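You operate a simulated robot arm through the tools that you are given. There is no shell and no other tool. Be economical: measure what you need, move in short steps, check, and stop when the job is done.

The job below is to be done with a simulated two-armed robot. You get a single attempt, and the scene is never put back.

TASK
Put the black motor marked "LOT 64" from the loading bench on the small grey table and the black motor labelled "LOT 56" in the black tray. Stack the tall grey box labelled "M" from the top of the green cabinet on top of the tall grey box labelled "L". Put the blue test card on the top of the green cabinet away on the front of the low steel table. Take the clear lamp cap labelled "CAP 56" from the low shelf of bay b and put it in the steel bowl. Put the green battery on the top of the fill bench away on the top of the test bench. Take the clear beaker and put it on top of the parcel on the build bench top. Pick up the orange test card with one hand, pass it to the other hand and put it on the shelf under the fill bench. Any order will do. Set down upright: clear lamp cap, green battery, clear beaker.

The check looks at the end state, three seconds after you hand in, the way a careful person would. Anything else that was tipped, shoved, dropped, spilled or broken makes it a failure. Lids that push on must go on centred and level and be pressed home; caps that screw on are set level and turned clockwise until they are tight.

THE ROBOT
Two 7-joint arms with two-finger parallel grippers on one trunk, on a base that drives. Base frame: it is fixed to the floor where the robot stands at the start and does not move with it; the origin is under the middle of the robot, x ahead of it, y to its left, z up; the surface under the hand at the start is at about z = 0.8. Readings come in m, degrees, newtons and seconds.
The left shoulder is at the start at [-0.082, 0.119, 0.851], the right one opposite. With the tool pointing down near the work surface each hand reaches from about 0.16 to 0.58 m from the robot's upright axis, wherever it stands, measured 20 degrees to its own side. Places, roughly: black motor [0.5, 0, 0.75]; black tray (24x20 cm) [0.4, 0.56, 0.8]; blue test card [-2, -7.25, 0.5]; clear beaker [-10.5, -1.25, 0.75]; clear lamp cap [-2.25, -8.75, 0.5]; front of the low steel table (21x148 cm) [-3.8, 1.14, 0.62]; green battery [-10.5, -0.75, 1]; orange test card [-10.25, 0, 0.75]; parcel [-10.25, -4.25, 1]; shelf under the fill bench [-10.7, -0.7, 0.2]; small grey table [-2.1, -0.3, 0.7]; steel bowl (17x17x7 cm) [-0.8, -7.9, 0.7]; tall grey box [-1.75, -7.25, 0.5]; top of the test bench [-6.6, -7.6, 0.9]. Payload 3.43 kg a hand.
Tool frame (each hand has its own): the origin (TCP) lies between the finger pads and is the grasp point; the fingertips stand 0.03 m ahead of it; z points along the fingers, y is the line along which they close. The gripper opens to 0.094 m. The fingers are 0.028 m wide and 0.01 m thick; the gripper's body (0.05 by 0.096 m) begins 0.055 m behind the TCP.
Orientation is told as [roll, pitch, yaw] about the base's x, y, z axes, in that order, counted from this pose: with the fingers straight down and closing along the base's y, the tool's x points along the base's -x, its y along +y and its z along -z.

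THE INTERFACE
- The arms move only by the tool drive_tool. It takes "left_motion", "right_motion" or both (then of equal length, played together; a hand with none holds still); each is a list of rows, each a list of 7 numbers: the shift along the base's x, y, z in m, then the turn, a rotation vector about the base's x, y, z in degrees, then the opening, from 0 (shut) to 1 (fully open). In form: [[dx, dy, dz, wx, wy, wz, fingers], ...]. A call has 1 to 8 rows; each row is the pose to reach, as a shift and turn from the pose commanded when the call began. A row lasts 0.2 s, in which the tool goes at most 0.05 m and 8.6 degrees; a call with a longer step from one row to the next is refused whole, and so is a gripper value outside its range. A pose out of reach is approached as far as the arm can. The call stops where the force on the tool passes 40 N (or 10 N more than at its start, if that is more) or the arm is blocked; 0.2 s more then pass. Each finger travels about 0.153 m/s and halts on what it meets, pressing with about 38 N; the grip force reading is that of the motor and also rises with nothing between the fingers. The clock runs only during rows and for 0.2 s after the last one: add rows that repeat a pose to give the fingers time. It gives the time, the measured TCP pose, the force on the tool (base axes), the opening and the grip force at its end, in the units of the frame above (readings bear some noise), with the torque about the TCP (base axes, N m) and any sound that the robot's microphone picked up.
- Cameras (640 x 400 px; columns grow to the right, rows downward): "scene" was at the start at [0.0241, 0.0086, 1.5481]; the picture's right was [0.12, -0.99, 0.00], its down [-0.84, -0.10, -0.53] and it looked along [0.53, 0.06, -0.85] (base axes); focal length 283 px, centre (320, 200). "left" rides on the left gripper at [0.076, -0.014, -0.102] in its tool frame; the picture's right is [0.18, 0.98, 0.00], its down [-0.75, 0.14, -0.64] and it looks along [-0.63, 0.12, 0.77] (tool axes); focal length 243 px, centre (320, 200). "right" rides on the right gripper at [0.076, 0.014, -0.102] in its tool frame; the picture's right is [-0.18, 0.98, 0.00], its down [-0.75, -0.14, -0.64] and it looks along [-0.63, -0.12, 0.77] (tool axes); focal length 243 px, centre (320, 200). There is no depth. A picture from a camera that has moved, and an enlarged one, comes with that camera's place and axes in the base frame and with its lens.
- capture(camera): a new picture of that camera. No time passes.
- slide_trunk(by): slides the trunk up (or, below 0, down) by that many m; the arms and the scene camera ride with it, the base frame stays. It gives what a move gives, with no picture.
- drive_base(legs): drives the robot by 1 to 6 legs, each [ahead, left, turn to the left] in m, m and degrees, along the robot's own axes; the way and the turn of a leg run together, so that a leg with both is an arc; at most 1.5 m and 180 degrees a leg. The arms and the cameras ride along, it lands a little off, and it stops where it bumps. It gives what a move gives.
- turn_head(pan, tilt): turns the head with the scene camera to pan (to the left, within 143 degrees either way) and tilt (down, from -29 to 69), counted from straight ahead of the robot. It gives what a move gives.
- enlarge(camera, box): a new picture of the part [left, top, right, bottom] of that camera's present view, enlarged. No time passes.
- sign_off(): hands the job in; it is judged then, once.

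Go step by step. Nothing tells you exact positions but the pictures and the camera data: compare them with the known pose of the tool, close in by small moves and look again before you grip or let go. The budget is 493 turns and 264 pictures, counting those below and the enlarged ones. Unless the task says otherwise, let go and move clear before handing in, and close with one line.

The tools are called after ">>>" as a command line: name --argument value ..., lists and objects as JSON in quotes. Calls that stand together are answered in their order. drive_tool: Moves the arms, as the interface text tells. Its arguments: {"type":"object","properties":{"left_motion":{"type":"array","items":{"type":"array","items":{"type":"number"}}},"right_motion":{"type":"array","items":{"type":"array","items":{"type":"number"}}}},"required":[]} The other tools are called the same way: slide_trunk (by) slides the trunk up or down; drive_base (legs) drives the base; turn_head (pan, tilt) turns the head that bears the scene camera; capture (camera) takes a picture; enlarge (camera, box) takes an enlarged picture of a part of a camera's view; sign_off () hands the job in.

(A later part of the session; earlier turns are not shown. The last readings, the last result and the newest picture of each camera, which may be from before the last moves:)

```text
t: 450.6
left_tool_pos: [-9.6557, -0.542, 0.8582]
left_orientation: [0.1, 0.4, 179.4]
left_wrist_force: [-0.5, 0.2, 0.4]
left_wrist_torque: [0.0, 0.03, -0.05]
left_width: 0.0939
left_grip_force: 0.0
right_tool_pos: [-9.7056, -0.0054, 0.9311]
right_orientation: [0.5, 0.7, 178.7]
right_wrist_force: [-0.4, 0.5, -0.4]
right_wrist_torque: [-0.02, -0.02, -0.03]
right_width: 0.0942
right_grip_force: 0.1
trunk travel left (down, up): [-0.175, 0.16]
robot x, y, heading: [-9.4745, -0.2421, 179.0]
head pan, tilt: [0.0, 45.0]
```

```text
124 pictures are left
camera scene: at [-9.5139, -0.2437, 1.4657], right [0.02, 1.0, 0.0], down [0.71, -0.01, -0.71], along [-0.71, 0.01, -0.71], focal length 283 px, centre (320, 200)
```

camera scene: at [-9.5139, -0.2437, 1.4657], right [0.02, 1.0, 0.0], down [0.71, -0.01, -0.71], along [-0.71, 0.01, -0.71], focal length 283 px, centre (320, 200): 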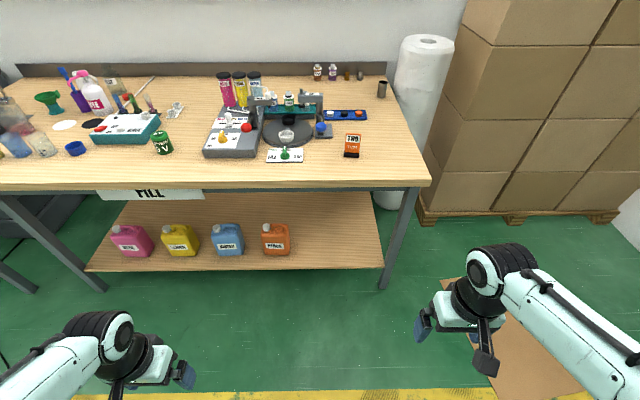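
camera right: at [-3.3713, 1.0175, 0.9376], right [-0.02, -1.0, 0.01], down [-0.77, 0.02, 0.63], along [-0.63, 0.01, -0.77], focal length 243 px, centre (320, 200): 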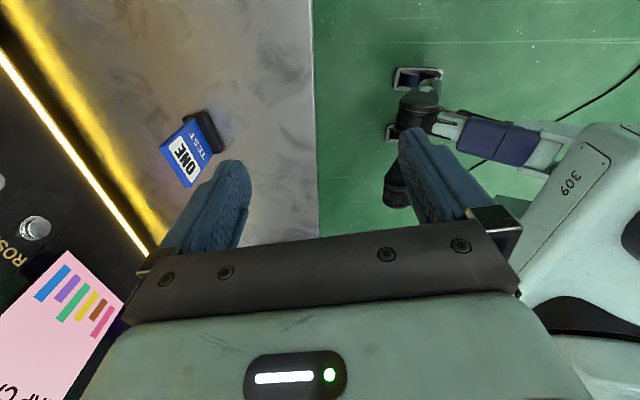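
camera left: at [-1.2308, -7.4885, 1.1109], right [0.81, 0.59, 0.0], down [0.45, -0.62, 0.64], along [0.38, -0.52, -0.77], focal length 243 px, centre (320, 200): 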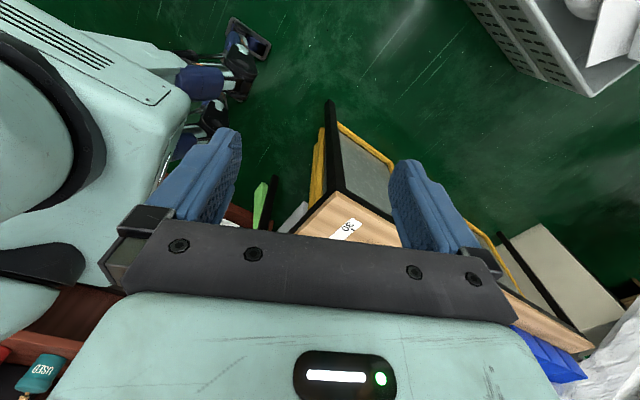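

Bench top z≈0.85 (front x≈−10.2), shelf z≈0.27, card at (-10.35, -0.12). Approach for picking the card with the right hand.

>>> slide_trunk --by 0.14

>>> drive_base --legs '[[0.38, -0.16, 0.8]]'

>>> drive_tool --right_motion '[[0, 0, 0, 0, 0, 8, 1], [0, -0.02, 0, 0, 0, 16, 1], [-0.01, -0.04, 0, 0, 0, 24, 1], [-0.02, -0.06, 0, 0, 0, 32, 1], [-0.03, -0.08, 0, 0, 0, 40, 1], [-0.04, -0.1, 0, 0, 0, 48, 1], [-0.05, -0.12, 0, 0, 0, 56, 1], [-0.06, -0.14, 0, 0, 0, 64, 1]]'

>>> drive_tool --right_motion '[[0, -0.02, 0, 0, 0, 8, 1], [0, -0.04, 0, 0, 0, 16, 1], [0, -0.06, 0, 0, 0, 24, 1], [0, -0.08, 0, 0, 0, 26, 1]]'

>>> capture --camera "right"

>>> capture --camera "scene"

```text
t: 452.2
left_tool_pos: [-9.6553, -0.541, 0.9973]
left_orientation: [0.0, 0.4, 179.6]
left_wrist_force: [0.6, 0.1, -0.2]
left_wrist_torque: [-0.02, 0.04, -0.04]
left_width: 0.0939
left_grip_force: 0.0
right_tool_pos: [-9.7069, -0.0046, 1.0713]
right_orientation: [0.5, 0.7, 178.7]
right_wrist_force: [0.0, 0.1, 0.9]
right_wrist_torque: [0.0, 0.02, 0.02]
right_width: 0.0943
right_grip_force: 0.0
trunk travel left (down, up): [-0.315, 0.02]
robot x, y, heading: [-9.474, -0.2489, 178.9]
head pan, tilt: [0.0, 45.0]
```

```text
t: 454.8
left_tool_pos: [-10.0396, -0.3763, 0.9992]
left_orientation: [0.0, 0.4, 179.8]
left_wrist_force: [0.4, -0.6, 0.2]
left_wrist_torque: [0.02, 0.0, -0.02]
left_width: 0.0943
left_grip_force: 0.0
right_tool_pos: [-10.0925, 0.1603, 1.0704]
right_orientation: [0.6, 0.7, 179.1]
right_wrist_force: [1.0, -0.1, -0.3]
right_wrist_torque: [-0.01, 0.01, -0.03]
right_width: 0.0941
right_grip_force: 0.1
trunk travel left (down, up): [-0.315, 0.02]
robot x, y, heading: [-9.855, -0.08, 179.1]
head pan, tilt: [0.0, 45.0]
```

```text
t: 456.6
left_tool_pos: [-10.0405, -0.3758, 0.9991]
left_orientation: [0.1, 0.4, 179.7]
left_wrist_force: [-0.6, -0.5, -0.2]
left_wrist_torque: [0.02, -0.02, -0.04]
left_width: 0.0939
left_grip_force: 0.1
right_tool_pos: [-10.1524, 0.0197, 1.0704]
right_orientation: [0.5, 0.7, -116.9]
right_wrist_force: [-0.3, -1.2, 0.5]
right_wrist_torque: [-0.02, -0.02, 0.01]
right_width: 0.0939
right_grip_force: 0.2
trunk travel left (down, up): [-0.315, 0.02]
robot x, y, heading: [-9.8568, -0.0793, 179.4]
head pan, tilt: [0.0, 45.0]
```

```text
t: 457.6
left_tool_pos: [-10.0405, -0.376, 0.9978]
left_orientation: [0.1, 0.4, 179.7]
left_wrist_force: [-0.6, 0.1, 0.3]
left_wrist_torque: [0.03, 0.0, -0.01]
left_width: 0.0938
left_grip_force: 0.1
right_tool_pos: [-10.1536, -0.0593, 1.0718]
right_orientation: [0.5, 0.8, -91.0]
right_wrist_force: [0.4, 0.4, -1.2]
right_wrist_torque: [0.03, 0.0, 0.01]
right_width: 0.094
right_grip_force: 0.0
trunk travel left (down, up): [-0.315, 0.02]
robot x, y, heading: [-9.8577, -0.0759, 179.1]
head pan, tilt: [0.0, 45.0]
```

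```text
123 pictures are left
camera right: at [-10.1392, 0.0133, 1.1751], right [0.98, -0.2, 0.01], down [-0.16, -0.76, 0.63], along [-0.12, -0.62, -0.78], focal length 243 px, centre (320, 200)
```

right: 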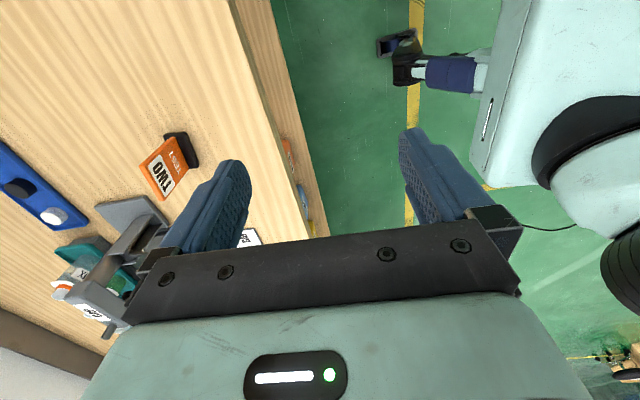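

```text
122 pictures are left
camera scene: at [-9.8945, -0.0783, 1.6095], right [0.01, 1.0, 0.0], down [0.71, -0.01, -0.71], along [-0.71, 0.01, -0.71], focal length 283 px, centre (320, 200)
```

scene: 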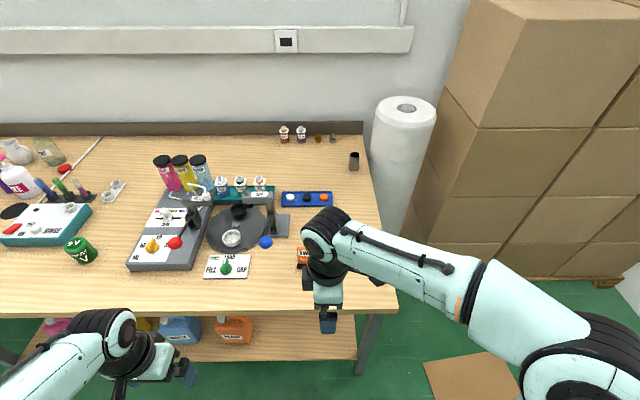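

>>> drive_tool --right_motion '[[-0.04, -0.01, 0, 0, 0, 0, 1], [-0.08, -0.02, 0, 0, 0, 0, 1], [-0.12, -0.03, 0, 0, 0, 0, 1], [-0.16, -0.04, 0, 0, 0, 0, 1], [-0.205, -0.05, 0, 0, 0, 0, 1], [-0.205, -0.05, -0.04, 0, 0, 0, 1]]'

>>> capture --camera "right"

>>> enlarge --camera "scene" --box '[220, 170, 380, 290]'

```text
t: 459.0
left_tool_pos: [-10.0394, -0.374, 0.9982]
left_orientation: [0.1, 0.4, 179.6]
left_wrist_force: [1.4, 1.1, 0.9]
left_wrist_torque: [0.0, -0.02, 0.01]
left_width: 0.0944
left_grip_force: 0.1
right_tool_pos: [-10.3582, -0.11, 1.0322]
right_orientation: [0.5, 0.8, -91.0]
right_wrist_force: [-1.0, 0.0, -0.1]
right_wrist_torque: [-0.02, 0.02, 0.0]
right_width: 0.094
right_grip_force: 0.1
right hand out of reach, approached as far as the arm can: row 5
trunk travel left (down, up): [-0.315, 0.02]
robot x, y, heading: [-9.8627, -0.0792, 179.1]
head pan, tilt: [0.0, 45.0]
```

```text
121 pictures are left
camera right: at [-10.3435, -0.0369, 1.1355], right [0.98, -0.2, 0.01], down [-0.16, -0.76, 0.63], along [-0.12, -0.62, -0.78], focal length 243 px, centre (320, 200)
```

right: 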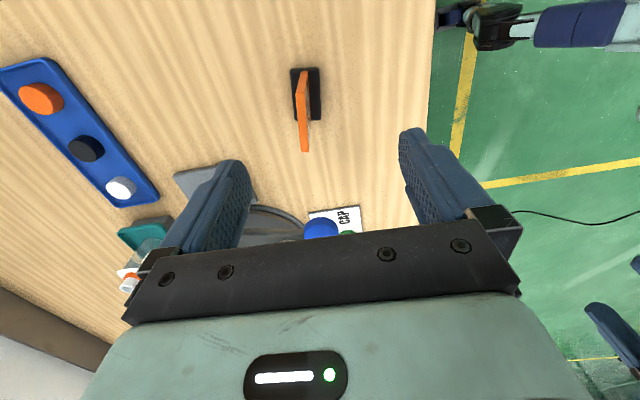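

```text
3.33 times, centred on (300, 230) of scene
camera zoom: at [-9.8936, -0.0756, 1.6094], right [0.01, 1.0, 0.0], down [0.71, -0.01, -0.71], along [-0.71, 0.01, -0.71], focal length 945 px, centre (387, 100)
```

zoom: 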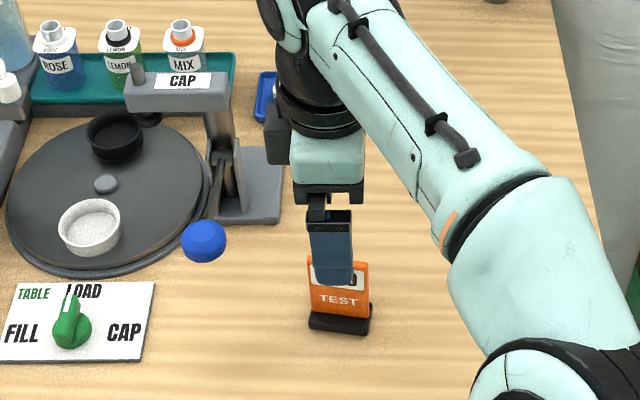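

>>> drive_tool --right_motion '[[-0.005, 0.003, -0.03, 0, 0, -4, 1], [-0.01, 0.006, -0.06, 0, 0, -7, 1], [-0.01, 0.006, -0.085, 0, 0, -7, 1]]'

>>> capture --camera "right"

```text
t: 459.8
left_tool_pos: [-10.0404, -0.3758, 0.998]
left_orientation: [0.0, 0.4, 179.7]
left_wrist_force: [0.4, 0.8, 1.0]
left_wrist_torque: [-0.03, -0.01, 0.0]
left_width: 0.0941
left_grip_force: 0.1
right_tool_pos: [-10.3667, -0.1041, 0.9458]
right_orientation: [0.5, 0.7, -98.1]
right_wrist_force: [-0.4, 0.6, 0.0]
right_wrist_torque: [-0.03, -0.01, -0.01]
right_width: 0.0937
right_grip_force: 0.1
trunk travel left (down, up): [-0.315, 0.02]
robot x, y, heading: [-9.8579, -0.0789, 179.4]
head pan, tilt: [0.0, 45.0]
```

```text
119 pictures are left
camera right: at [-10.3439, -0.0331, 1.0497], right [0.95, -0.32, 0.01], down [-0.25, -0.73, 0.63], along [-0.2, -0.6, -0.78], focal length 243 px, centre (320, 200)
```

right: 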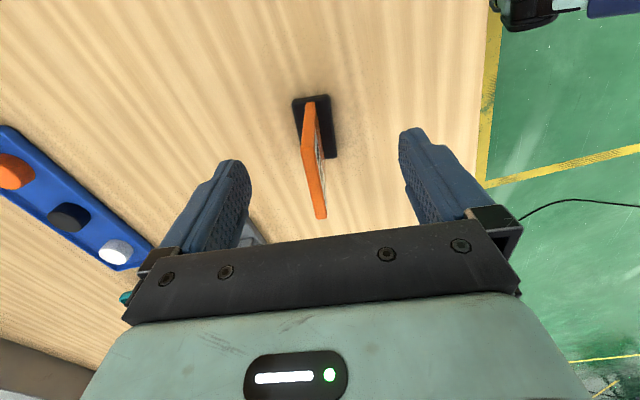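

>>> drive_tool --right_motion '[[-0.002, 0, 0, 0, 0, 0, 0.7], [-0.002, 0, 0, 0, 0, 0, 0.3], [-0.002, 0, 0, 0, 0, 0, 0.0], [-0.002, 0, 0, 0, 0, 0, 0], [-0.002, 0, 0.005, 0, 0, 0, 0], [-0.002, 0, 0.02, 0, 0, 0, 0], [-0.002, 0, 0.04, 0, 0, 0, 0]]'

>>> capture --camera "right"

>>> enlarge --camera "scene" --box '[220, 170, 380, 290]'

```text
t: 461.4
left_tool_pos: [-10.0401, -0.3755, 0.999]
left_orientation: [0.0, 0.4, 179.7]
left_wrist_force: [0.1, 0.1, 1.3]
left_wrist_torque: [0.01, -0.01, -0.02]
left_width: 0.0941
left_grip_force: 0.0
right_tool_pos: [-10.3699, -0.1022, 0.9874]
right_orientation: [0.4, 0.7, -98.0]
right_wrist_force: [-0.1, 0.5, -0.7]
right_wrist_torque: [-0.02, 0.03, 0.03]
right_width: 0.0067
right_grip_force: 37.7
trunk travel left (down, up): [-0.315, 0.02]
robot x, y, heading: [-9.8572, -0.0798, 179.3]
head pan, tilt: [0.0, 45.0]
```

```text
118 pictures are left
camera right: at [-10.3456, -0.0323, 1.09], right [0.95, -0.32, 0.01], down [-0.25, -0.73, 0.63], along [-0.2, -0.6, -0.78], focal length 243 px, centre (320, 200)
```

right: 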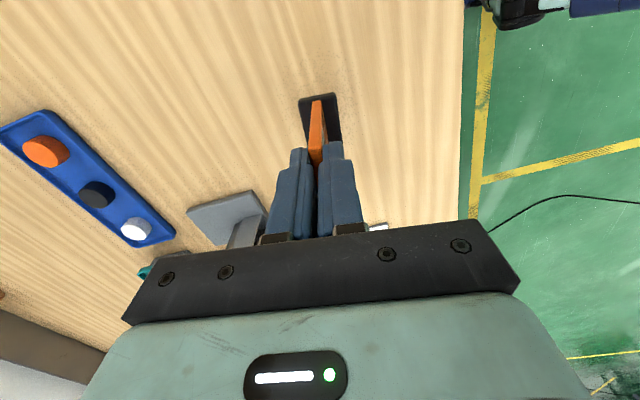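

```text
3.33 times, centred on (300, 230) of scene
camera zoom: at [-9.8941, -0.0777, 1.6095], right [0.01, 1.0, 0.0], down [0.71, -0.01, -0.71], along [-0.71, 0.01, -0.71], focal length 945 px, centre (387, 100)
```

zoom: 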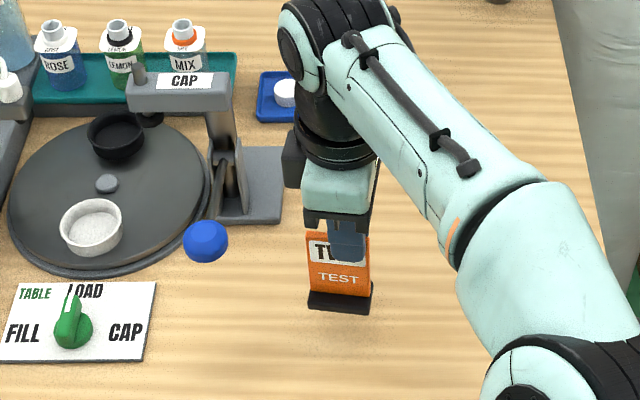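

Card held. Back away from the bench, rotate the right hand so the card lies in the fore-aft plane.

>>> drive_tool --right_motion '[[0, 0, 0.04, 0, 0, 0, 0], [0.02, 0, 0.07, 0, 0, 0, 0], [0.05, 0, 0.09, 0, 0, 0, 0]]'

>>> drive_base --legs '[[-0.5, 0, 0]]'

>>> drive_tool --right_motion '[[0, 0, 0, 0, 0, -8, 0], [0, 0, 0, 0, 0, -16, 0], [0, 0, 0, 0, 0, -24, 0], [0, 0, 0, 0, 0, -32, 0], [0, 0, 0, 0, 0, -40, 0], [0, 0, 0, 0, 0, -48, 0], [0, 0, 0, 0, 0, -56, 0], [0, 0, 0, 0, 0, -64, 0]]'

>>> drive_tool --right_motion '[[0, 0.0, 0, 0, 0, -8, 0], [0, 0, 0, 0, 0, -16, 0], [0, 0, 0, 0, 0, -19, 0], [0, 0, 0, 0, 0, -19, 0]]' --left_motion '[[0, 0, 0, 0, 8, 0, 1], [0, 0, 0, 0, 16, 0, 1], [0, 0, 0, 0, 24, 0, 1], [0, 0, 0, 0, 32, 0, 1]]'

>>> capture --camera "scene"

```text
t: 462.2
left_tool_pos: [-10.0391, -0.3753, 0.998]
left_orientation: [0.0, 0.3, 179.7]
left_wrist_force: [0.5, 0.0, 0.3]
left_wrist_torque: [-0.01, -0.02, -0.05]
left_width: 0.0937
left_grip_force: 0.2
right_tool_pos: [-10.3174, -0.1017, 1.0778]
right_orientation: [0.5, 0.7, -98.1]
right_wrist_force: [0.0, -0.4, -0.6]
right_wrist_torque: [-0.03, 0.02, 0.02]
right_width: 0.0067
right_grip_force: 37.5
trunk travel left (down, up): [-0.315, 0.02]
robot x, y, heading: [-9.8588, -0.0801, 179.0]
head pan, tilt: [0.0, 45.0]
```

```text
t: 465.1
left_tool_pos: [-9.5422, -0.3813, 0.9992]
left_orientation: [0.0, 0.5, 179.7]
left_wrist_force: [-0.3, -0.5, -0.7]
left_wrist_torque: [0.0, -0.01, -0.01]
left_width: 0.0942
left_grip_force: 0.0
right_tool_pos: [-9.8196, -0.1057, 1.0765]
right_orientation: [0.5, 0.8, -98.0]
right_wrist_force: [0.4, -0.3, -0.1]
right_wrist_torque: [0.0, 0.01, 0.0]
right_width: 0.007
right_grip_force: 38.2
trunk travel left (down, up): [-0.315, 0.02]
robot x, y, heading: [-9.3571, -0.0844, 179.6]
head pan, tilt: [0.0, 45.0]
```

```text
t: 466.9
left_tool_pos: [-9.5409, -0.3824, 0.9979]
left_orientation: [0.1, 0.4, 179.7]
left_wrist_force: [-0.4, -0.5, 0.9]
left_wrist_torque: [-0.02, 0.04, 0.03]
left_width: 0.0941
left_grip_force: 0.0
right_tool_pos: [-9.8203, -0.1069, 1.0777]
right_orientation: [0.5, 0.7, -162.2]
right_wrist_force: [-0.6, -0.1, -0.4]
right_wrist_torque: [0.0, 0.0, 0.03]
right_width: 0.0066
right_grip_force: 38.0
trunk travel left (down, up): [-0.315, 0.02]
robot x, y, heading: [-9.3597, -0.0872, 179.3]
head pan, tilt: [0.0, 45.0]
```

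```text
t: 467.9
left_tool_pos: [-9.5588, -0.4023, 1.019]
left_orientation: [0.1, -31.6, 179.7]
left_wrist_force: [0.2, -0.3, 0.0]
left_wrist_torque: [0.01, 0.0, -0.03]
left_width: 0.0937
left_grip_force: 0.2
left hand out of reach, approached as far as the arm can: row 3, 4
right_tool_pos: [-9.8185, -0.1063, 1.0758]
right_orientation: [0.5, 0.7, 178.9]
right_wrist_force: [0.1, 0.5, -0.3]
right_wrist_torque: [-0.02, -0.02, -0.01]
right_width: 0.007
right_grip_force: 37.6
trunk travel left (down, up): [-0.315, 0.02]
robot x, y, heading: [-9.3548, -0.0816, 179.5]
head pan, tilt: [0.0, 45.0]
```

```text
116 pictures are left
camera scene: at [-9.3943, -0.084, 1.6095], right [0.01, 1.0, 0.0], down [0.71, -0.01, -0.71], along [-0.71, 0.01, -0.71], focal length 283 px, centre (320, 200)
```

scene: 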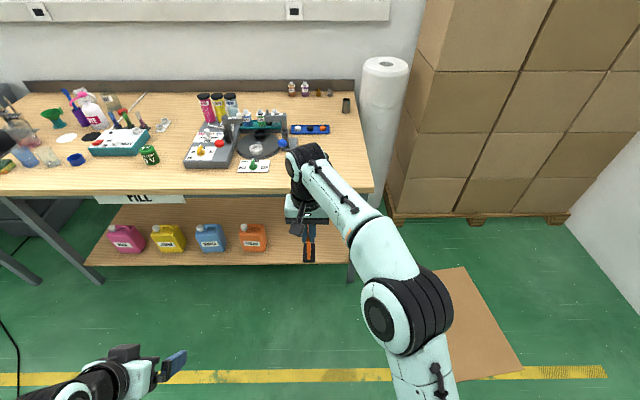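

>>> drive_tool --left_motion '[[-0.03, 0.0, 0.0, 0, 8, 0, 1], [-0.06, 0.02, 0.0, 0, 16, 0, 1], [-0.09, 0.05, 0.0, 0, 24, 0, 1], [-0.12, 0.08, 0.01, 0, 32, 0, 1], [-0.14, 0.11, 0.01, 0, 40, 0, 1], [-0.15, 0.14, 0.015, 0, 48, 0, 1]]'

>>> capture --camera "left"

>>> capture --camera "scene"

```text
t: 469.3
left_tool_pos: [-9.7675, -0.2635, 1.0496]
left_orientation: [1.7, -79.4, 178.3]
left_wrist_force: [-0.3, 0.2, 0.2]
left_wrist_torque: [-0.01, 0.0, 0.0]
left_width: 0.0941
left_grip_force: 0.0
left hand out of reach, approached as far as the arm can: row 1, 2, 3, 4, 5, 6
right_tool_pos: [-9.8205, -0.1058, 1.0762]
right_orientation: [0.5, 0.7, 178.9]
right_wrist_force: [-0.6, 0.3, -1.1]
right_wrist_torque: [0.02, 0.0, -0.04]
right_width: 0.0068
right_grip_force: 37.9
trunk travel left (down, up): [-0.315, 0.02]
robot x, y, heading: [-9.3583, -0.0852, 179.1]
head pan, tilt: [0.0, 45.0]
```

```text
115 pictures are left
camera left: at [-9.6532, -0.2495, 0.9938], right [0.03, -0.98, -0.18], down [0.49, -0.14, 0.86], along [-0.87, -0.12, 0.48], focal length 243 px, centre (320, 200)
```

left: 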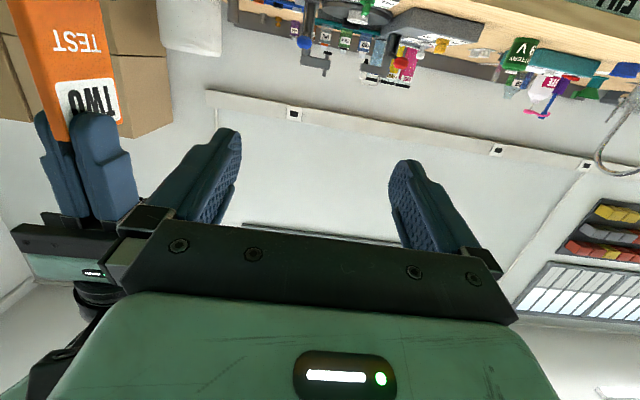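

```text
114 pictures are left
camera scene: at [-9.3961, -0.0827, 1.6095], right [0.01, 1.0, 0.0], down [0.71, -0.01, -0.71], along [-0.71, 0.01, -0.71], focal length 283 px, centre (320, 200)
```

scene: 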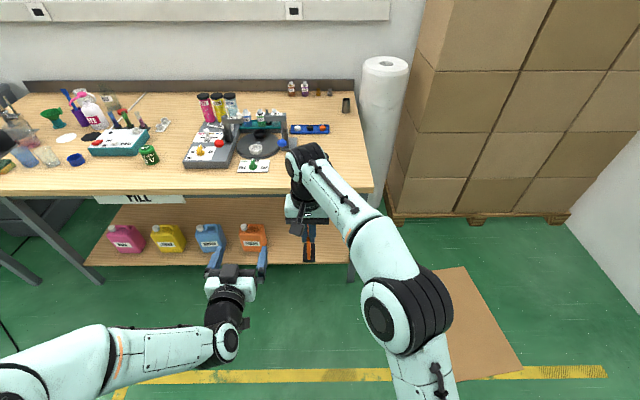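

The left hand can't retract enough, so move the card 7 cm further ahead and line the left hand up behind it.

>>> drive_tool --right_motion '[[-0.02, 0, 0, 0, 0, 0, 0], [-0.04, 0, 0, 0, 0, 0, 0], [-0.06, 0, 0, 0, 0, 0, 0], [-0.075, 0, 0, 0, 0, 0, 0]]' --left_motion '[[0, 0.0, 0, 0, 0, 0, 1], [0, 0.01, 0, 0, 0, 0, 1], [0, 0.03, -0.01, 0, 0, 0, 1], [0, 0.05, -0.02, 0, 0, 0, 1]]'

>>> drive_tool --left_motion '[[0, 0.03, -0.005, 0, 0, 0, 1], [0, 0.06, -0.01, 0, 0, 0, 1], [0, 0.09, -0.015, 0, 0, 0, 1], [0, 0.108, -0.015, 0, 0, 0, 1]]'

>>> capture --camera "left"

>>> capture --camera "right"

```text
t: 470.3
left_tool_pos: [-9.767, -0.2126, 1.0275]
left_orientation: [1.8, -79.6, 178.1]
left_wrist_force: [-0.7, -0.1, 0.1]
left_wrist_torque: [-0.02, -0.04, 0.02]
left_width: 0.0937
left_grip_force: 0.2
right_tool_pos: [-9.8664, -0.0922, 1.0693]
right_orientation: [0.5, 0.8, 179.0]
right_wrist_force: [-0.5, 0.2, -0.5]
right_wrist_torque: [-0.01, 0.0, -0.01]
right_width: 0.0067
right_grip_force: 38.0
right hand out of reach, approached as far as the arm can: row 3, 4
trunk travel left (down, up): [-0.315, 0.02]
robot x, y, heading: [-9.3557, -0.0867, 179.7]
head pan, tilt: [0.0, 45.0]
```

```text
t: 471.3
left_tool_pos: [-9.7646, -0.1058, 1.013]
left_orientation: [1.7, -79.6, 178.3]
left_wrist_force: [0.4, -0.1, 1.0]
left_wrist_torque: [0.01, 0.0, -0.03]
left_width: 0.094
left_grip_force: 0.1
right_tool_pos: [-9.8645, -0.093, 1.0686]
right_orientation: [0.6, 0.7, 179.0]
right_wrist_force: [0.3, 0.6, -0.7]
right_wrist_torque: [-0.04, 0.0, -0.01]
right_width: 0.0069
right_grip_force: 37.8
trunk travel left (down, up): [-0.315, 0.02]
robot x, y, heading: [-9.3573, -0.0811, 179.4]
head pan, tilt: [0.0, 45.0]
```

```text
113 pictures are left
camera left: at [-9.6506, -0.0914, 0.9565], right [0.03, -0.98, -0.18], down [0.5, -0.14, 0.86], along [-0.87, -0.12, 0.48], focal length 243 px, centre (320, 200)
```

left: 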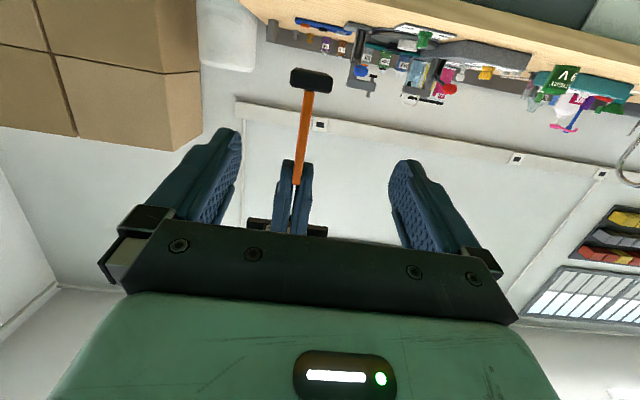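

```text
112 pictures are left
camera right: at [-9.7898, -0.1084, 1.1722], right [-0.2, -0.98, 0.01], down [-0.76, 0.16, 0.63], along [-0.62, 0.12, -0.78], focal length 243 px, centre (320, 200)
```

right: 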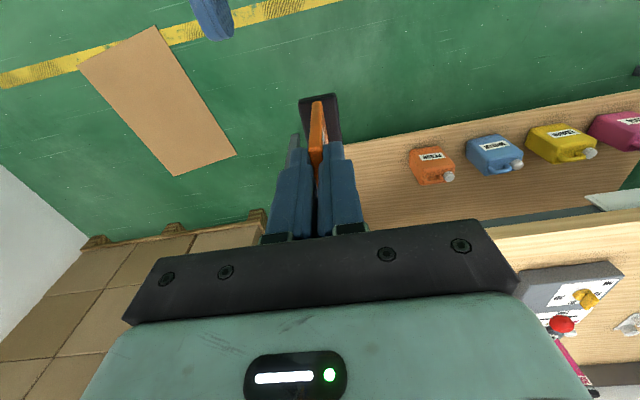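

Lined up nicely; shift 1.4 cm right and 0.8 cm up, then advance the open left fingers around the card.

>>> drive_tool --left_motion '[[0, 0.014, 0.008, 0, 0, 0, 1], [-0.02, 0.014, 0.008, 0, 0, 0, 1], [-0.04, 0.014, 0.008, 0, 0, 0, 1], [-0.06, 0.014, 0.008, 0, 0, 0, 1]]'

>>> capture --camera "left"

>>> capture --camera "scene"

```text
t: 472.3
left_tool_pos: [-9.8246, -0.0923, 1.0191]
left_orientation: [1.6, -79.6, 178.3]
left_wrist_force: [0.2, 0.6, -0.6]
left_wrist_torque: [0.02, -0.01, 0.0]
left_width: 0.094
left_grip_force: 0.0
right_tool_pos: [-9.8644, -0.0925, 1.0686]
right_orientation: [0.4, 0.6, 179.0]
right_wrist_force: [0.6, 0.0, -0.9]
right_wrist_torque: [0.0, 0.04, -0.03]
right_width: 0.0069
right_grip_force: 38.0
trunk travel left (down, up): [-0.315, 0.02]
robot x, y, heading: [-9.3553, -0.0824, 178.9]
head pan, tilt: [0.0, 45.0]
```

```text
111 pictures are left
camera left: at [-9.7109, -0.0785, 0.9633], right [0.03, -0.98, -0.18], down [0.49, -0.14, 0.86], along [-0.87, -0.12, 0.48], focal length 243 px, centre (320, 200)
```

left: 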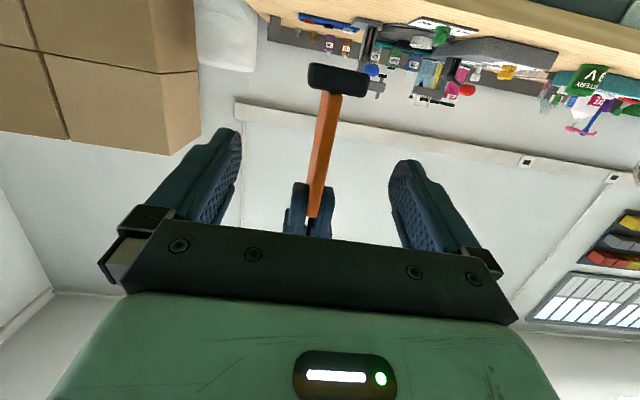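

```text
110 pictures are left
camera scene: at [-9.3953, -0.0835, 1.6095], right [0.01, 1.0, 0.0], down [0.71, -0.01, -0.71], along [-0.71, 0.01, -0.71], focal length 283 px, centre (320, 200)
```

scene: 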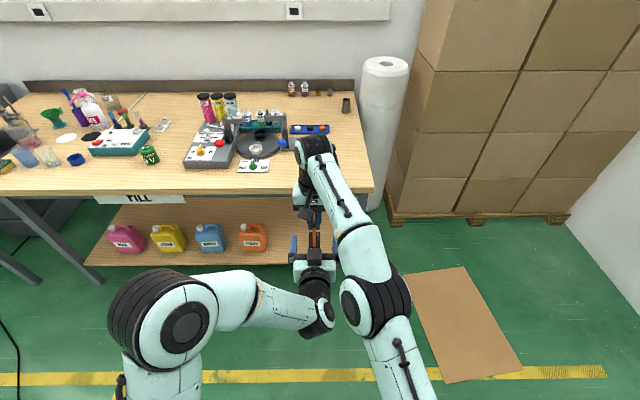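

>>> drive_tool --left_motion '[[-0.012, 0, -0.006, 0, 0, 0, 1], [-0.024, 0, -0.006, 0, 0, 0, 1], [-0.034, 0, -0.006, 0, 0, 0, 1]]'

>>> capture --camera "left"

>>> capture --camera "right"

```text
t: 473.1
left_tool_pos: [-9.8593, -0.0931, 1.0145]
left_orientation: [1.6, -79.6, 178.4]
left_wrist_force: [0.7, 0.0, -0.2]
left_wrist_torque: [0.0, 0.01, 0.02]
left_width: 0.094
left_grip_force: 0.1
right_tool_pos: [-9.8652, -0.0927, 1.0689]
right_orientation: [0.4, 0.7, 179.1]
right_wrist_force: [0.4, 0.8, -0.9]
right_wrist_torque: [0.04, -0.02, 0.03]
right_width: 0.0071
right_grip_force: 38.1
trunk travel left (down, up): [-0.315, 0.02]
robot x, y, heading: [-9.3561, -0.0837, 179.3]
head pan, tilt: [0.0, 45.0]
```

```text
109 pictures are left
camera left: at [-9.7445, -0.079, 0.9588], right [0.03, -0.98, -0.18], down [0.49, -0.14, 0.86], along [-0.87, -0.12, 0.48], focal length 243 px, centre (320, 200)
```

left: 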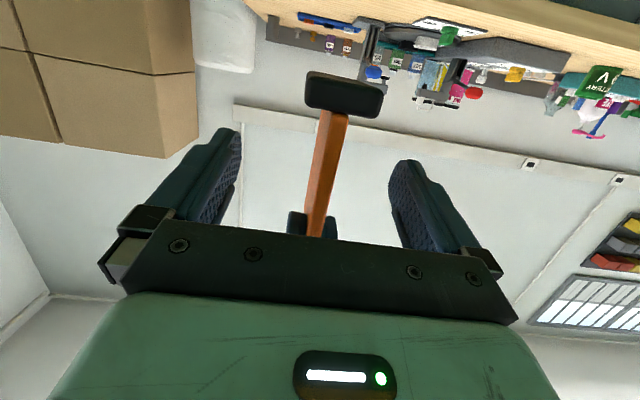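

```text
108 pictures are left
camera right: at [-9.79, -0.1087, 1.1721], right [-0.2, -0.98, 0.01], down [-0.76, 0.16, 0.63], along [-0.62, 0.12, -0.78], focal length 243 px, centre (320, 200)
```

right: 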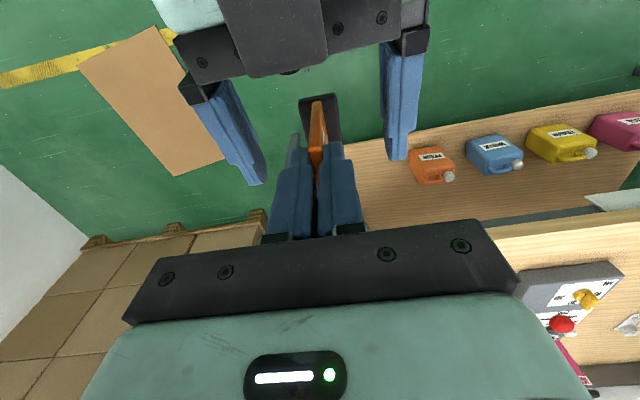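

Left fingers straddle the card. Close the left hand.

>>> drive_tool --left_motion '[[0, 0, 0, 0, 0, 0, 0.6], [0, 0, 0, 0, 0, 0, 0.3], [0, 0, 0, 0, 0, 0, 0], [0, 0, 0, 0, 0, 0, 0], [0, 0, 0, 0, 0, 0, 0]]'

>>> capture --camera "right"

>>> capture --camera "left"

```text
t: 474.3
left_tool_pos: [-9.8587, -0.0937, 1.0149]
left_orientation: [1.7, -79.5, 178.3]
left_wrist_force: [-0.3, -3.4, -0.6]
left_wrist_torque: [0.02, 0.02, -0.19]
left_width: 0.0113
left_grip_force: 37.9
right_tool_pos: [-9.865, -0.0935, 1.0692]
right_orientation: [0.6, 0.7, 178.9]
right_wrist_force: [-0.1, 3.5, -0.7]
right_wrist_torque: [0.19, -0.04, 0.23]
right_width: 0.007
right_grip_force: 38.4
trunk travel left (down, up): [-0.315, 0.02]
robot x, y, heading: [-9.3552, -0.0839, 179.4]
head pan, tilt: [0.0, 45.0]
```

```text
107 pictures are left
camera right: at [-9.79, -0.1085, 1.1721], right [-0.2, -0.98, 0.01], down [-0.76, 0.16, 0.63], along [-0.62, 0.12, -0.78], focal length 243 px, centre (320, 200)
```

right: 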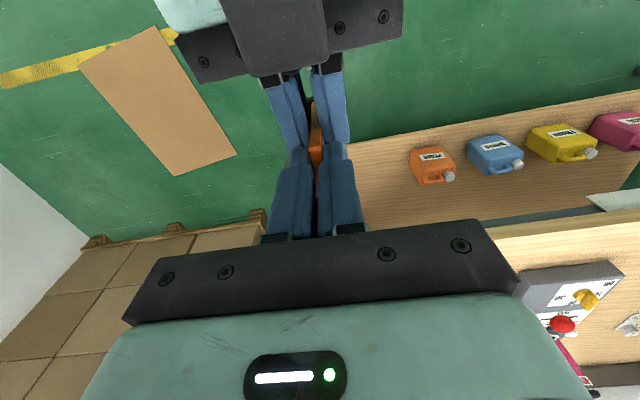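

```text
106 pictures are left
camera left: at [-9.7443, -0.0793, 0.9588], right [0.03, -0.98, -0.18], down [0.49, -0.14, 0.86], along [-0.87, -0.12, 0.48], focal length 243 px, centre (320, 200)
```

left: 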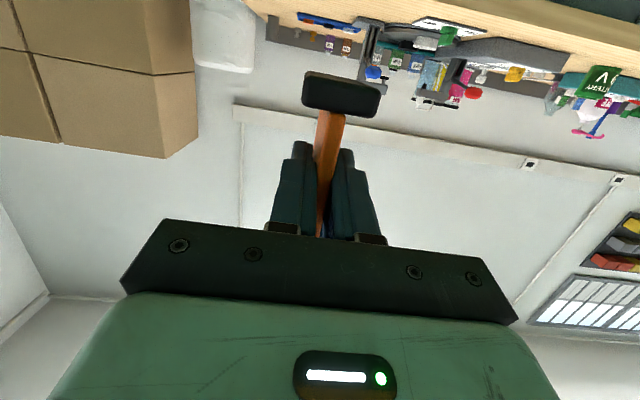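

Both hands hold the card. Open the right and lift it away.

>>> drive_tool --right_motion '[[0, 0, 0, 0, 0, 0, 0.4], [0, 0, 0, 0, 0, 0, 0.8], [0, 0, 0.0, 0, 0, 0, 1], [0, 0, 0.03, 0, 0, 0, 1], [0, 0.02, 0.05, 0, 0, 0, 1], [0.02, 0.05, 0.06, 0, 0, 0, 1], [0.04, 0.09, 0.06, 0, 0, 0, 1], [0.06, 0.13, 0.06, 0, 0, 0, 1]]'

>>> drive_tool --right_motion '[[0.04, 0.02, 0, 0, 0, 0, 1], [0.08, 0.04, 0.0, 0, 0, 0, 1], [0.12, 0.06, 0.0, 0, 0, 0, 1], [0.16, 0.08, 0.0, 0, 0, 0, 1], [0.2, 0.1, 0.0, 0, 0, 0, 1]]'

>>> capture --camera "left"

>>> capture --camera "scene"

```text
t: 476.1
left_tool_pos: [-9.8586, -0.0923, 1.0152]
left_orientation: [1.8, -79.7, 178.2]
left_wrist_force: [0.0, -0.2, -0.4]
left_wrist_torque: [-0.02, -0.02, 0.04]
left_width: 0.0113
left_grip_force: 37.8
right_tool_pos: [-9.8039, 0.0382, 1.1284]
right_orientation: [0.6, 0.6, 179.0]
right_wrist_force: [-0.9, 0.1, -0.1]
right_wrist_torque: [0.0, -0.02, 0.01]
right_width: 0.0939
right_grip_force: 0.1
right hand out of reach, approached as far as the arm can: row 4, 5
trunk travel left (down, up): [-0.315, 0.02]
robot x, y, heading: [-9.3568, -0.0876, 179.5]
head pan, tilt: [0.0, 45.0]
```

```text
t: 477.3
left_tool_pos: [-9.8565, -0.0931, 1.0153]
left_orientation: [1.7, -79.6, 178.2]
left_wrist_force: [0.1, 1.2, 0.7]
left_wrist_torque: [0.0, -0.02, 0.01]
left_width: 0.0117
left_grip_force: 37.6
right_tool_pos: [-9.6012, 0.137, 1.1279]
right_orientation: [0.5, 0.7, 179.1]
right_wrist_force: [0.2, 0.1, 0.7]
right_wrist_torque: [0.02, -0.01, 0.0]
right_width: 0.0939
right_grip_force: 0.1
trunk travel left (down, up): [-0.315, 0.02]
robot x, y, heading: [-9.358, -0.0846, 179.4]
head pan, tilt: [0.0, 45.0]
```

```text
105 pictures are left
camera left: at [-9.7432, -0.0786, 0.9591], right [0.03, -0.98, -0.18], down [0.5, -0.14, 0.86], along [-0.87, -0.12, 0.48], focal length 243 px, centre (320, 200)
```

left: 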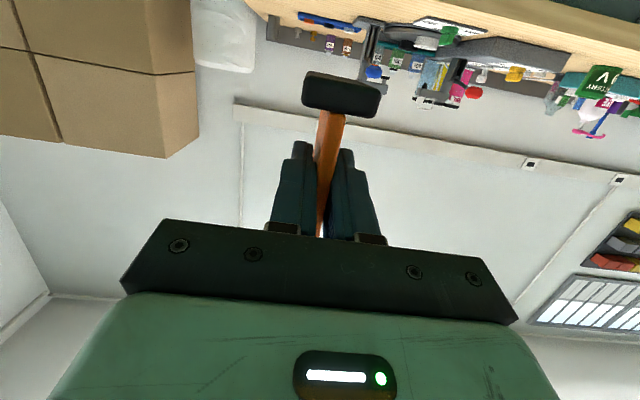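

```text
104 pictures are left
camera scene: at [-9.3935, -0.0831, 1.6094], right [0.01, 1.0, 0.0], down [0.71, -0.01, -0.71], along [-0.71, 0.01, -0.71], focal length 283 px, centre (320, 200)
```

scene: 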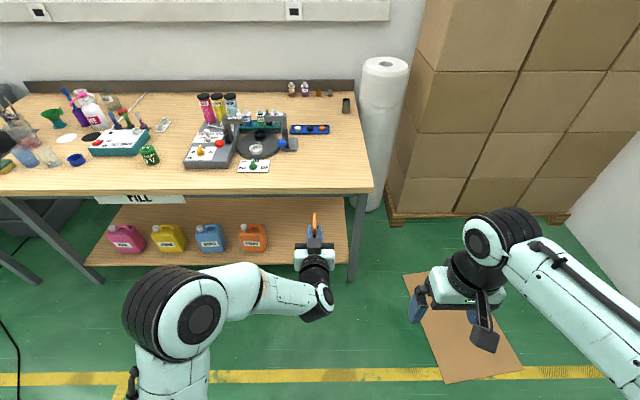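

Handover done. Lower the trunk and the left hand to shelf height.

>>> slide_trunk --by -0.31

>>> drive_tool --left_motion '[[0, 0, -0.05, 0, 0, 0, 0], [0, 0, -0.1, 0, 0, 0, 0], [0, 0, -0.15, 0, 0, 0, 0], [0, 0, -0.2, 0, 0, 0, 0], [0, 0, -0.25, 0, 0, 0, 0], [0, 0, -0.3, 0, 0, 0, 0], [0, 0, -0.335, 0, 0, 0, 0]]'

>>> capture --camera "scene"

>>> capture --camera "left"

```text
t: 480.4
left_tool_pos: [-9.8576, -0.0919, 0.7045]
left_orientation: [1.7, -79.6, 178.3]
left_wrist_force: [-0.3, 0.7, -0.3]
left_wrist_torque: [0.01, 0.01, -0.03]
left_width: 0.0114
left_grip_force: 38.0
right_tool_pos: [-9.6042, 0.1378, 0.817]
right_orientation: [0.5, 0.7, 179.0]
right_wrist_force: [0.3, -0.1, -0.5]
right_wrist_torque: [-0.01, 0.03, 0.0]
right_width: 0.094
right_grip_force: 0.1
trunk travel left (down, up): [-0.005, 0.33]
robot x, y, heading: [-9.3616, -0.0837, 179.4]
head pan, tilt: [0.0, 45.0]
```

```text
t: 482.0
left_tool_pos: [-9.8583, -0.0939, 0.3708]
left_orientation: [1.7, -79.5, 178.4]
left_wrist_force: [0.8, -0.8, 0.3]
left_wrist_torque: [-0.01, -0.04, 0.03]
left_width: 0.0115
left_grip_force: 38.3
right_tool_pos: [-9.6052, 0.1382, 0.8178]
right_orientation: [0.6, 0.7, 179.1]
right_wrist_force: [-0.4, -0.4, 0.7]
right_wrist_torque: [-0.01, 0.03, -0.02]
right_width: 0.0942
right_grip_force: 0.1
trunk travel left (down, up): [-0.005, 0.33]
robot x, y, heading: [-9.3535, -0.0823, 179.5]
head pan, tilt: [0.0, 45.0]
```

```text
103 pictures are left
camera scene: at [-9.4444, -0.083, 1.2914], right [0.01, 1.0, 0.0], down [0.71, -0.01, -0.71], along [-0.71, 0.01, -0.71], focal length 283 px, centre (320, 200)
```

scene: 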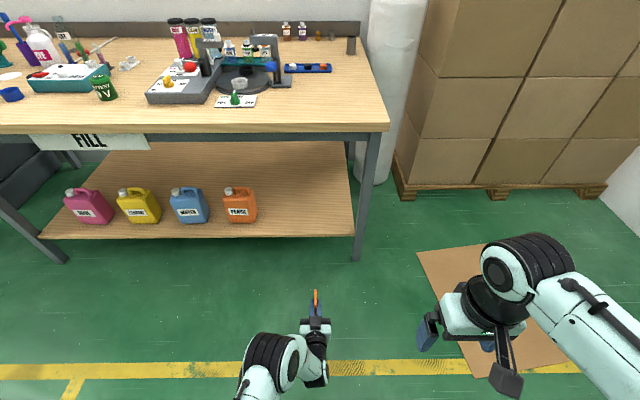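

```text
102 pictures are left
camera left: at [-9.745, -0.0799, 0.3142], right [0.03, -0.98, -0.18], down [0.5, -0.14, 0.86], along [-0.87, -0.12, 0.48], focal length 243 px, centre (320, 200)
```

left: 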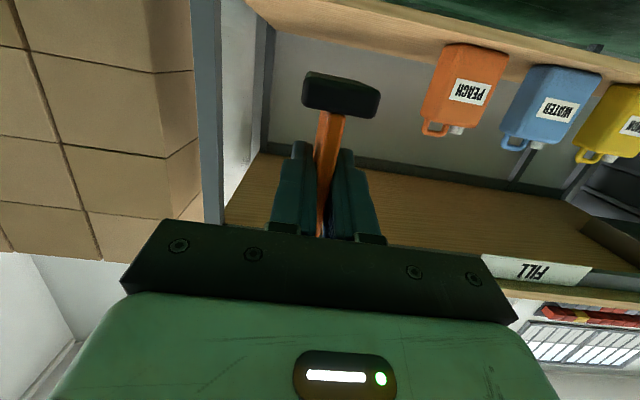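

>>> drive_tool --right_motion '[[0.02, 0.03, 0.04, 0, 0, 0, 1], [0.04, 0.06, 0.08, 0, 0, 0, 1], [0.05, 0.08, 0.12, 0, 0, 0, 1]]'

>>> drive_base --legs '[[0.3, 0.05, 0.5]]'

>>> capture --camera "scene"

>>> capture --camera "left"

```text
refused: row 1 steps farther than a row can; nothing moved
```

```text
t: 484.1
left_tool_pos: [-10.1598, -0.1491, 0.371]
left_orientation: [1.6, -79.5, 179.1]
left_wrist_force: [0.4, 0.0, -0.4]
left_wrist_torque: [-0.02, -0.06, 0.03]
left_width: 0.0114
left_grip_force: 38.3
right_tool_pos: [-9.9076, 0.0859, 0.8185]
right_orientation: [0.6, 0.6, 179.7]
right_wrist_force: [0.0, -0.1, 0.3]
right_wrist_torque: [0.01, -0.01, 0.0]
right_width: 0.0939
right_grip_force: 0.1
trunk travel left (down, up): [-0.005, 0.33]
robot x, y, heading: [-9.6602, -0.1352, -179.9]
head pan, tilt: [0.0, 45.0]
```

```text
101 pictures are left
camera scene: at [-9.7446, -0.1331, 1.2914], right [0.0, 1.0, 0.0], down [0.71, 0.0, -0.71], along [-0.71, 0.0, -0.71], focal length 283 px, centre (320, 200)
```

scene: 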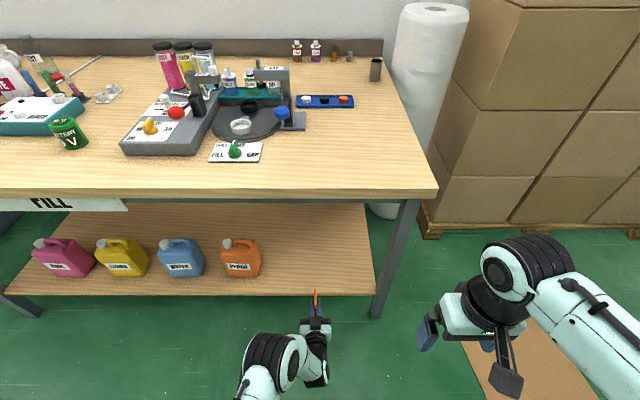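

```text
100 pictures are left
camera left: at [-10.0448, -0.1337, 0.3146], right [0.05, -0.98, -0.18], down [0.5, -0.13, 0.86], along [-0.87, -0.13, 0.48], focal length 243 px, centre (320, 200)
```

left: 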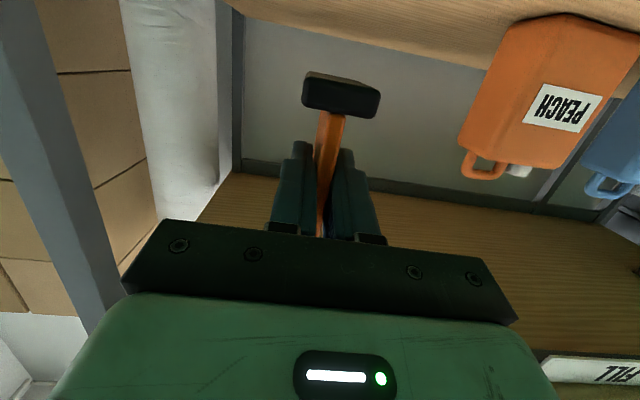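

>>> drive_tool --right_motion '[[0.03, 0.02, 0.03, 0, 0, 0, 1], [0.06, 0.04, 0.05, 0, 0, 0, 1], [0.08, 0.06, 0.07, 0, 0, 0, 1]]'

>>> drive_base --legs '[[0.22, 0.02, -0.1]]'

>>> capture --camera "left"

>>> capture --camera "scene"

```text
t: 484.9
left_tool_pos: [-10.1591, -0.1485, 0.3715]
left_orientation: [1.7, -79.5, 179.1]
left_wrist_force: [-0.3, 0.3, -0.1]
left_wrist_torque: [0.05, -0.03, -0.02]
left_width: 0.0113
left_grip_force: 38.5
right_tool_pos: [-9.8244, 0.1459, 0.8887]
right_orientation: [0.5, 0.7, 179.7]
right_wrist_force: [0.1, 0.1, -0.2]
right_wrist_torque: [0.02, 0.01, 0.01]
right_width: 0.0942
right_grip_force: 0.0
trunk travel left (down, up): [-0.005, 0.33]
robot x, y, heading: [-9.658, -0.1313, -179.7]
head pan, tilt: [0.0, 45.0]
```

```text
t: 486.6
left_tool_pos: [-10.3774, -0.1696, 0.3706]
left_orientation: [1.7, -79.5, 179.0]
left_wrist_force: [0.3, -0.5, -0.1]
left_wrist_torque: [0.03, -0.03, -0.02]
left_width: 0.0112
left_grip_force: 38.4
right_tool_pos: [-10.0442, 0.1253, 0.8885]
right_orientation: [0.5, 0.7, 179.7]
right_wrist_force: [-0.4, -0.4, 0.6]
right_wrist_torque: [0.02, -0.01, 0.01]
right_width: 0.0939
right_grip_force: 0.0
trunk travel left (down, up): [-0.005, 0.33]
robot x, y, heading: [-9.8778, -0.1534, -179.9]
head pan, tilt: [0.0, 45.0]
```

```text
99 pictures are left
camera left: at [-10.2634, -0.1542, 0.3145], right [0.05, -0.98, -0.18], down [0.5, -0.13, 0.86], along [-0.87, -0.13, 0.48], focal length 243 px, centre (320, 200)
```

left: 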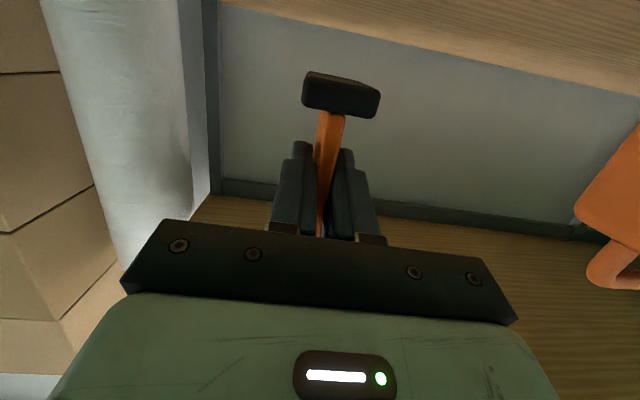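

```text
98 pictures are left
camera scene: at [-9.9633, -0.1538, 1.2914], right [0.0, 1.0, 0.0], down [0.71, 0.0, -0.71], along [-0.71, 0.0, -0.71], focal length 283 px, centre (320, 200)
```

scene: 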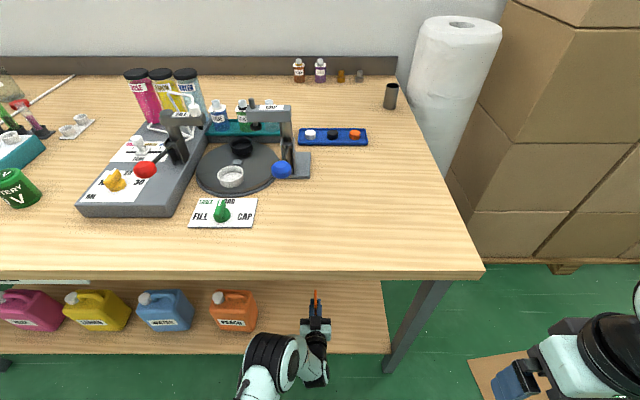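

The hand's camera hangs low, so keep the card nearer the shelf's front edge (−10.26): back up 6 cm, then lower.

>>> drive_base --legs '[[-0.06, 0, 0]]'

>>> drive_tool --left_motion '[[0, 0, -0.015, 0, 0, 0, 0], [0, 0, -0.03, 0, 0, 0, 0], [0, 0, -0.04, 0, 0, 0, 0]]'

>>> capture --camera "left"

>>> enlarge --camera "scene" --box '[240, 260, 420, 390]'

```text
t: 487.6
left_tool_pos: [-10.318, -0.1691, 0.3708]
left_orientation: [1.6, -79.6, 179.1]
left_wrist_force: [-0.6, 0.2, 0.4]
left_wrist_torque: [0.04, -0.03, -0.01]
left_width: 0.0114
left_grip_force: 38.0
right_tool_pos: [-9.9845, 0.1258, 0.8885]
right_orientation: [0.5, 0.7, 179.7]
right_wrist_force: [0.5, 0.5, -0.3]
right_wrist_torque: [0.01, -0.01, -0.01]
right_width: 0.0941
right_grip_force: 0.0
trunk travel left (down, up): [-0.005, 0.33]
robot x, y, heading: [-9.8179, -0.1518, -180.1]
head pan, tilt: [0.0, 45.0]
```

```text
t: 488.4
left_tool_pos: [-10.3174, -0.1696, 0.3312]
left_orientation: [1.7, -79.6, 179.0]
left_wrist_force: [0.2, 0.8, -0.6]
left_wrist_torque: [-0.01, 0.0, 0.01]
left_width: 0.0115
left_grip_force: 37.7
right_tool_pos: [-9.9848, 0.1254, 0.8883]
right_orientation: [0.5, 0.6, 179.7]
right_wrist_force: [-0.8, 0.0, -0.5]
right_wrist_torque: [0.03, 0.02, 0.03]
right_width: 0.0941
right_grip_force: 0.1
trunk travel left (down, up): [-0.005, 0.33]
robot x, y, heading: [-9.8159, -0.1577, -180.0]
head pan, tilt: [0.0, 45.0]
```

```text
97 pictures are left
camera left: at [-10.2037, -0.1543, 0.2754], right [0.05, -0.98, -0.18], down [0.5, -0.13, 0.86], along [-0.87, -0.13, 0.48], focal length 243 px, centre (320, 200)
```

left: 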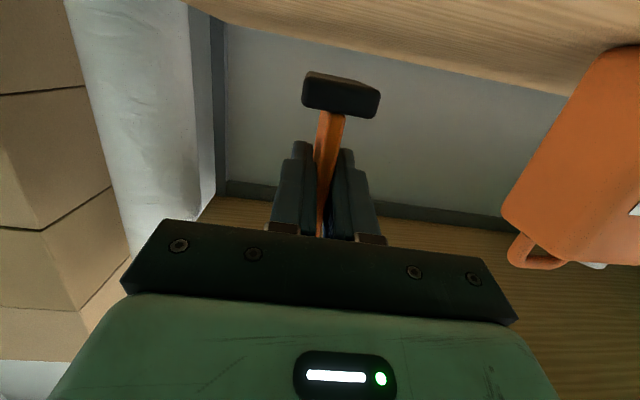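

```text
3.08 times, centred on (330, 325) of scene
camera zoom: at [-9.9036, -0.1537, 1.2914], right [0.0, 1.0, 0.0], down [0.71, 0.0, -0.71], along [-0.71, 0.0, -0.71], focal length 872 px, centre (289, -185)
```

zoom: 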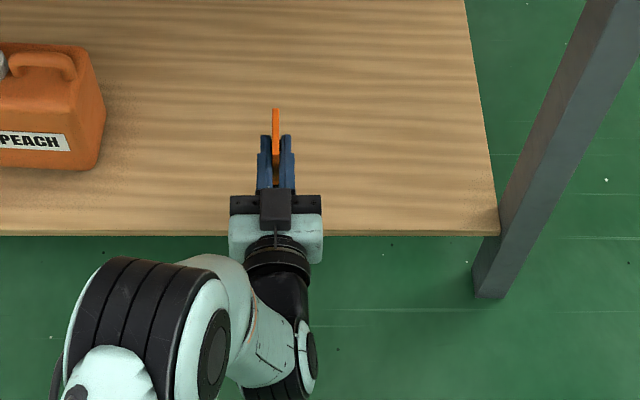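

>>> drive_tool --left_motion '[[0, 0, -0.006, 0, 0, 0, 0], [0, 0, -0.012, 0, 0, 0, 0], [0, 0, -0.018, 0, 0, 0, 0], [0, 0, -0.023, 0, 0, 0, 0]]'

>>> capture --camera "left"

```text
t: 489.4
left_tool_pos: [-10.3194, -0.1691, 0.3078]
left_orientation: [1.6, -79.7, 179.0]
left_wrist_force: [-0.4, -0.4, -0.2]
left_wrist_torque: [-0.01, -0.01, -0.02]
left_width: 0.0116
left_grip_force: 38.0
right_tool_pos: [-9.9848, 0.1249, 0.8887]
right_orientation: [0.5, 0.7, 179.7]
right_wrist_force: [1.2, -0.1, 0.5]
right_wrist_torque: [-0.03, 0.02, -0.02]
right_width: 0.0938
right_grip_force: 0.1
trunk travel left (down, up): [-0.005, 0.33]
robot x, y, heading: [-9.818, -0.1562, -179.8]
head pan, tilt: [0.0, 45.0]
```

```text
95 pictures are left
camera left: at [-10.205, -0.1538, 0.252], right [0.05, -0.98, -0.18], down [0.5, -0.13, 0.86], along [-0.87, -0.13, 0.48], focal length 243 px, centre (320, 200)
```

left: 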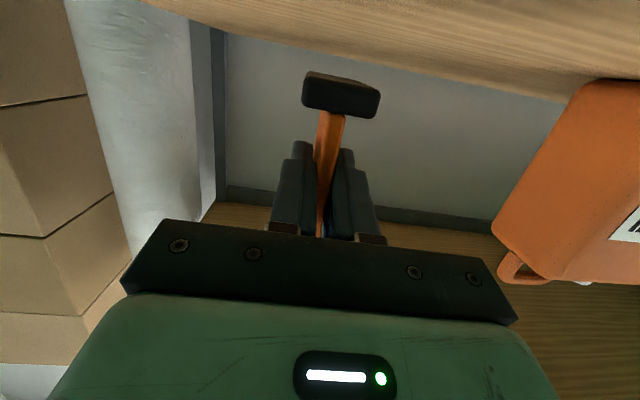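

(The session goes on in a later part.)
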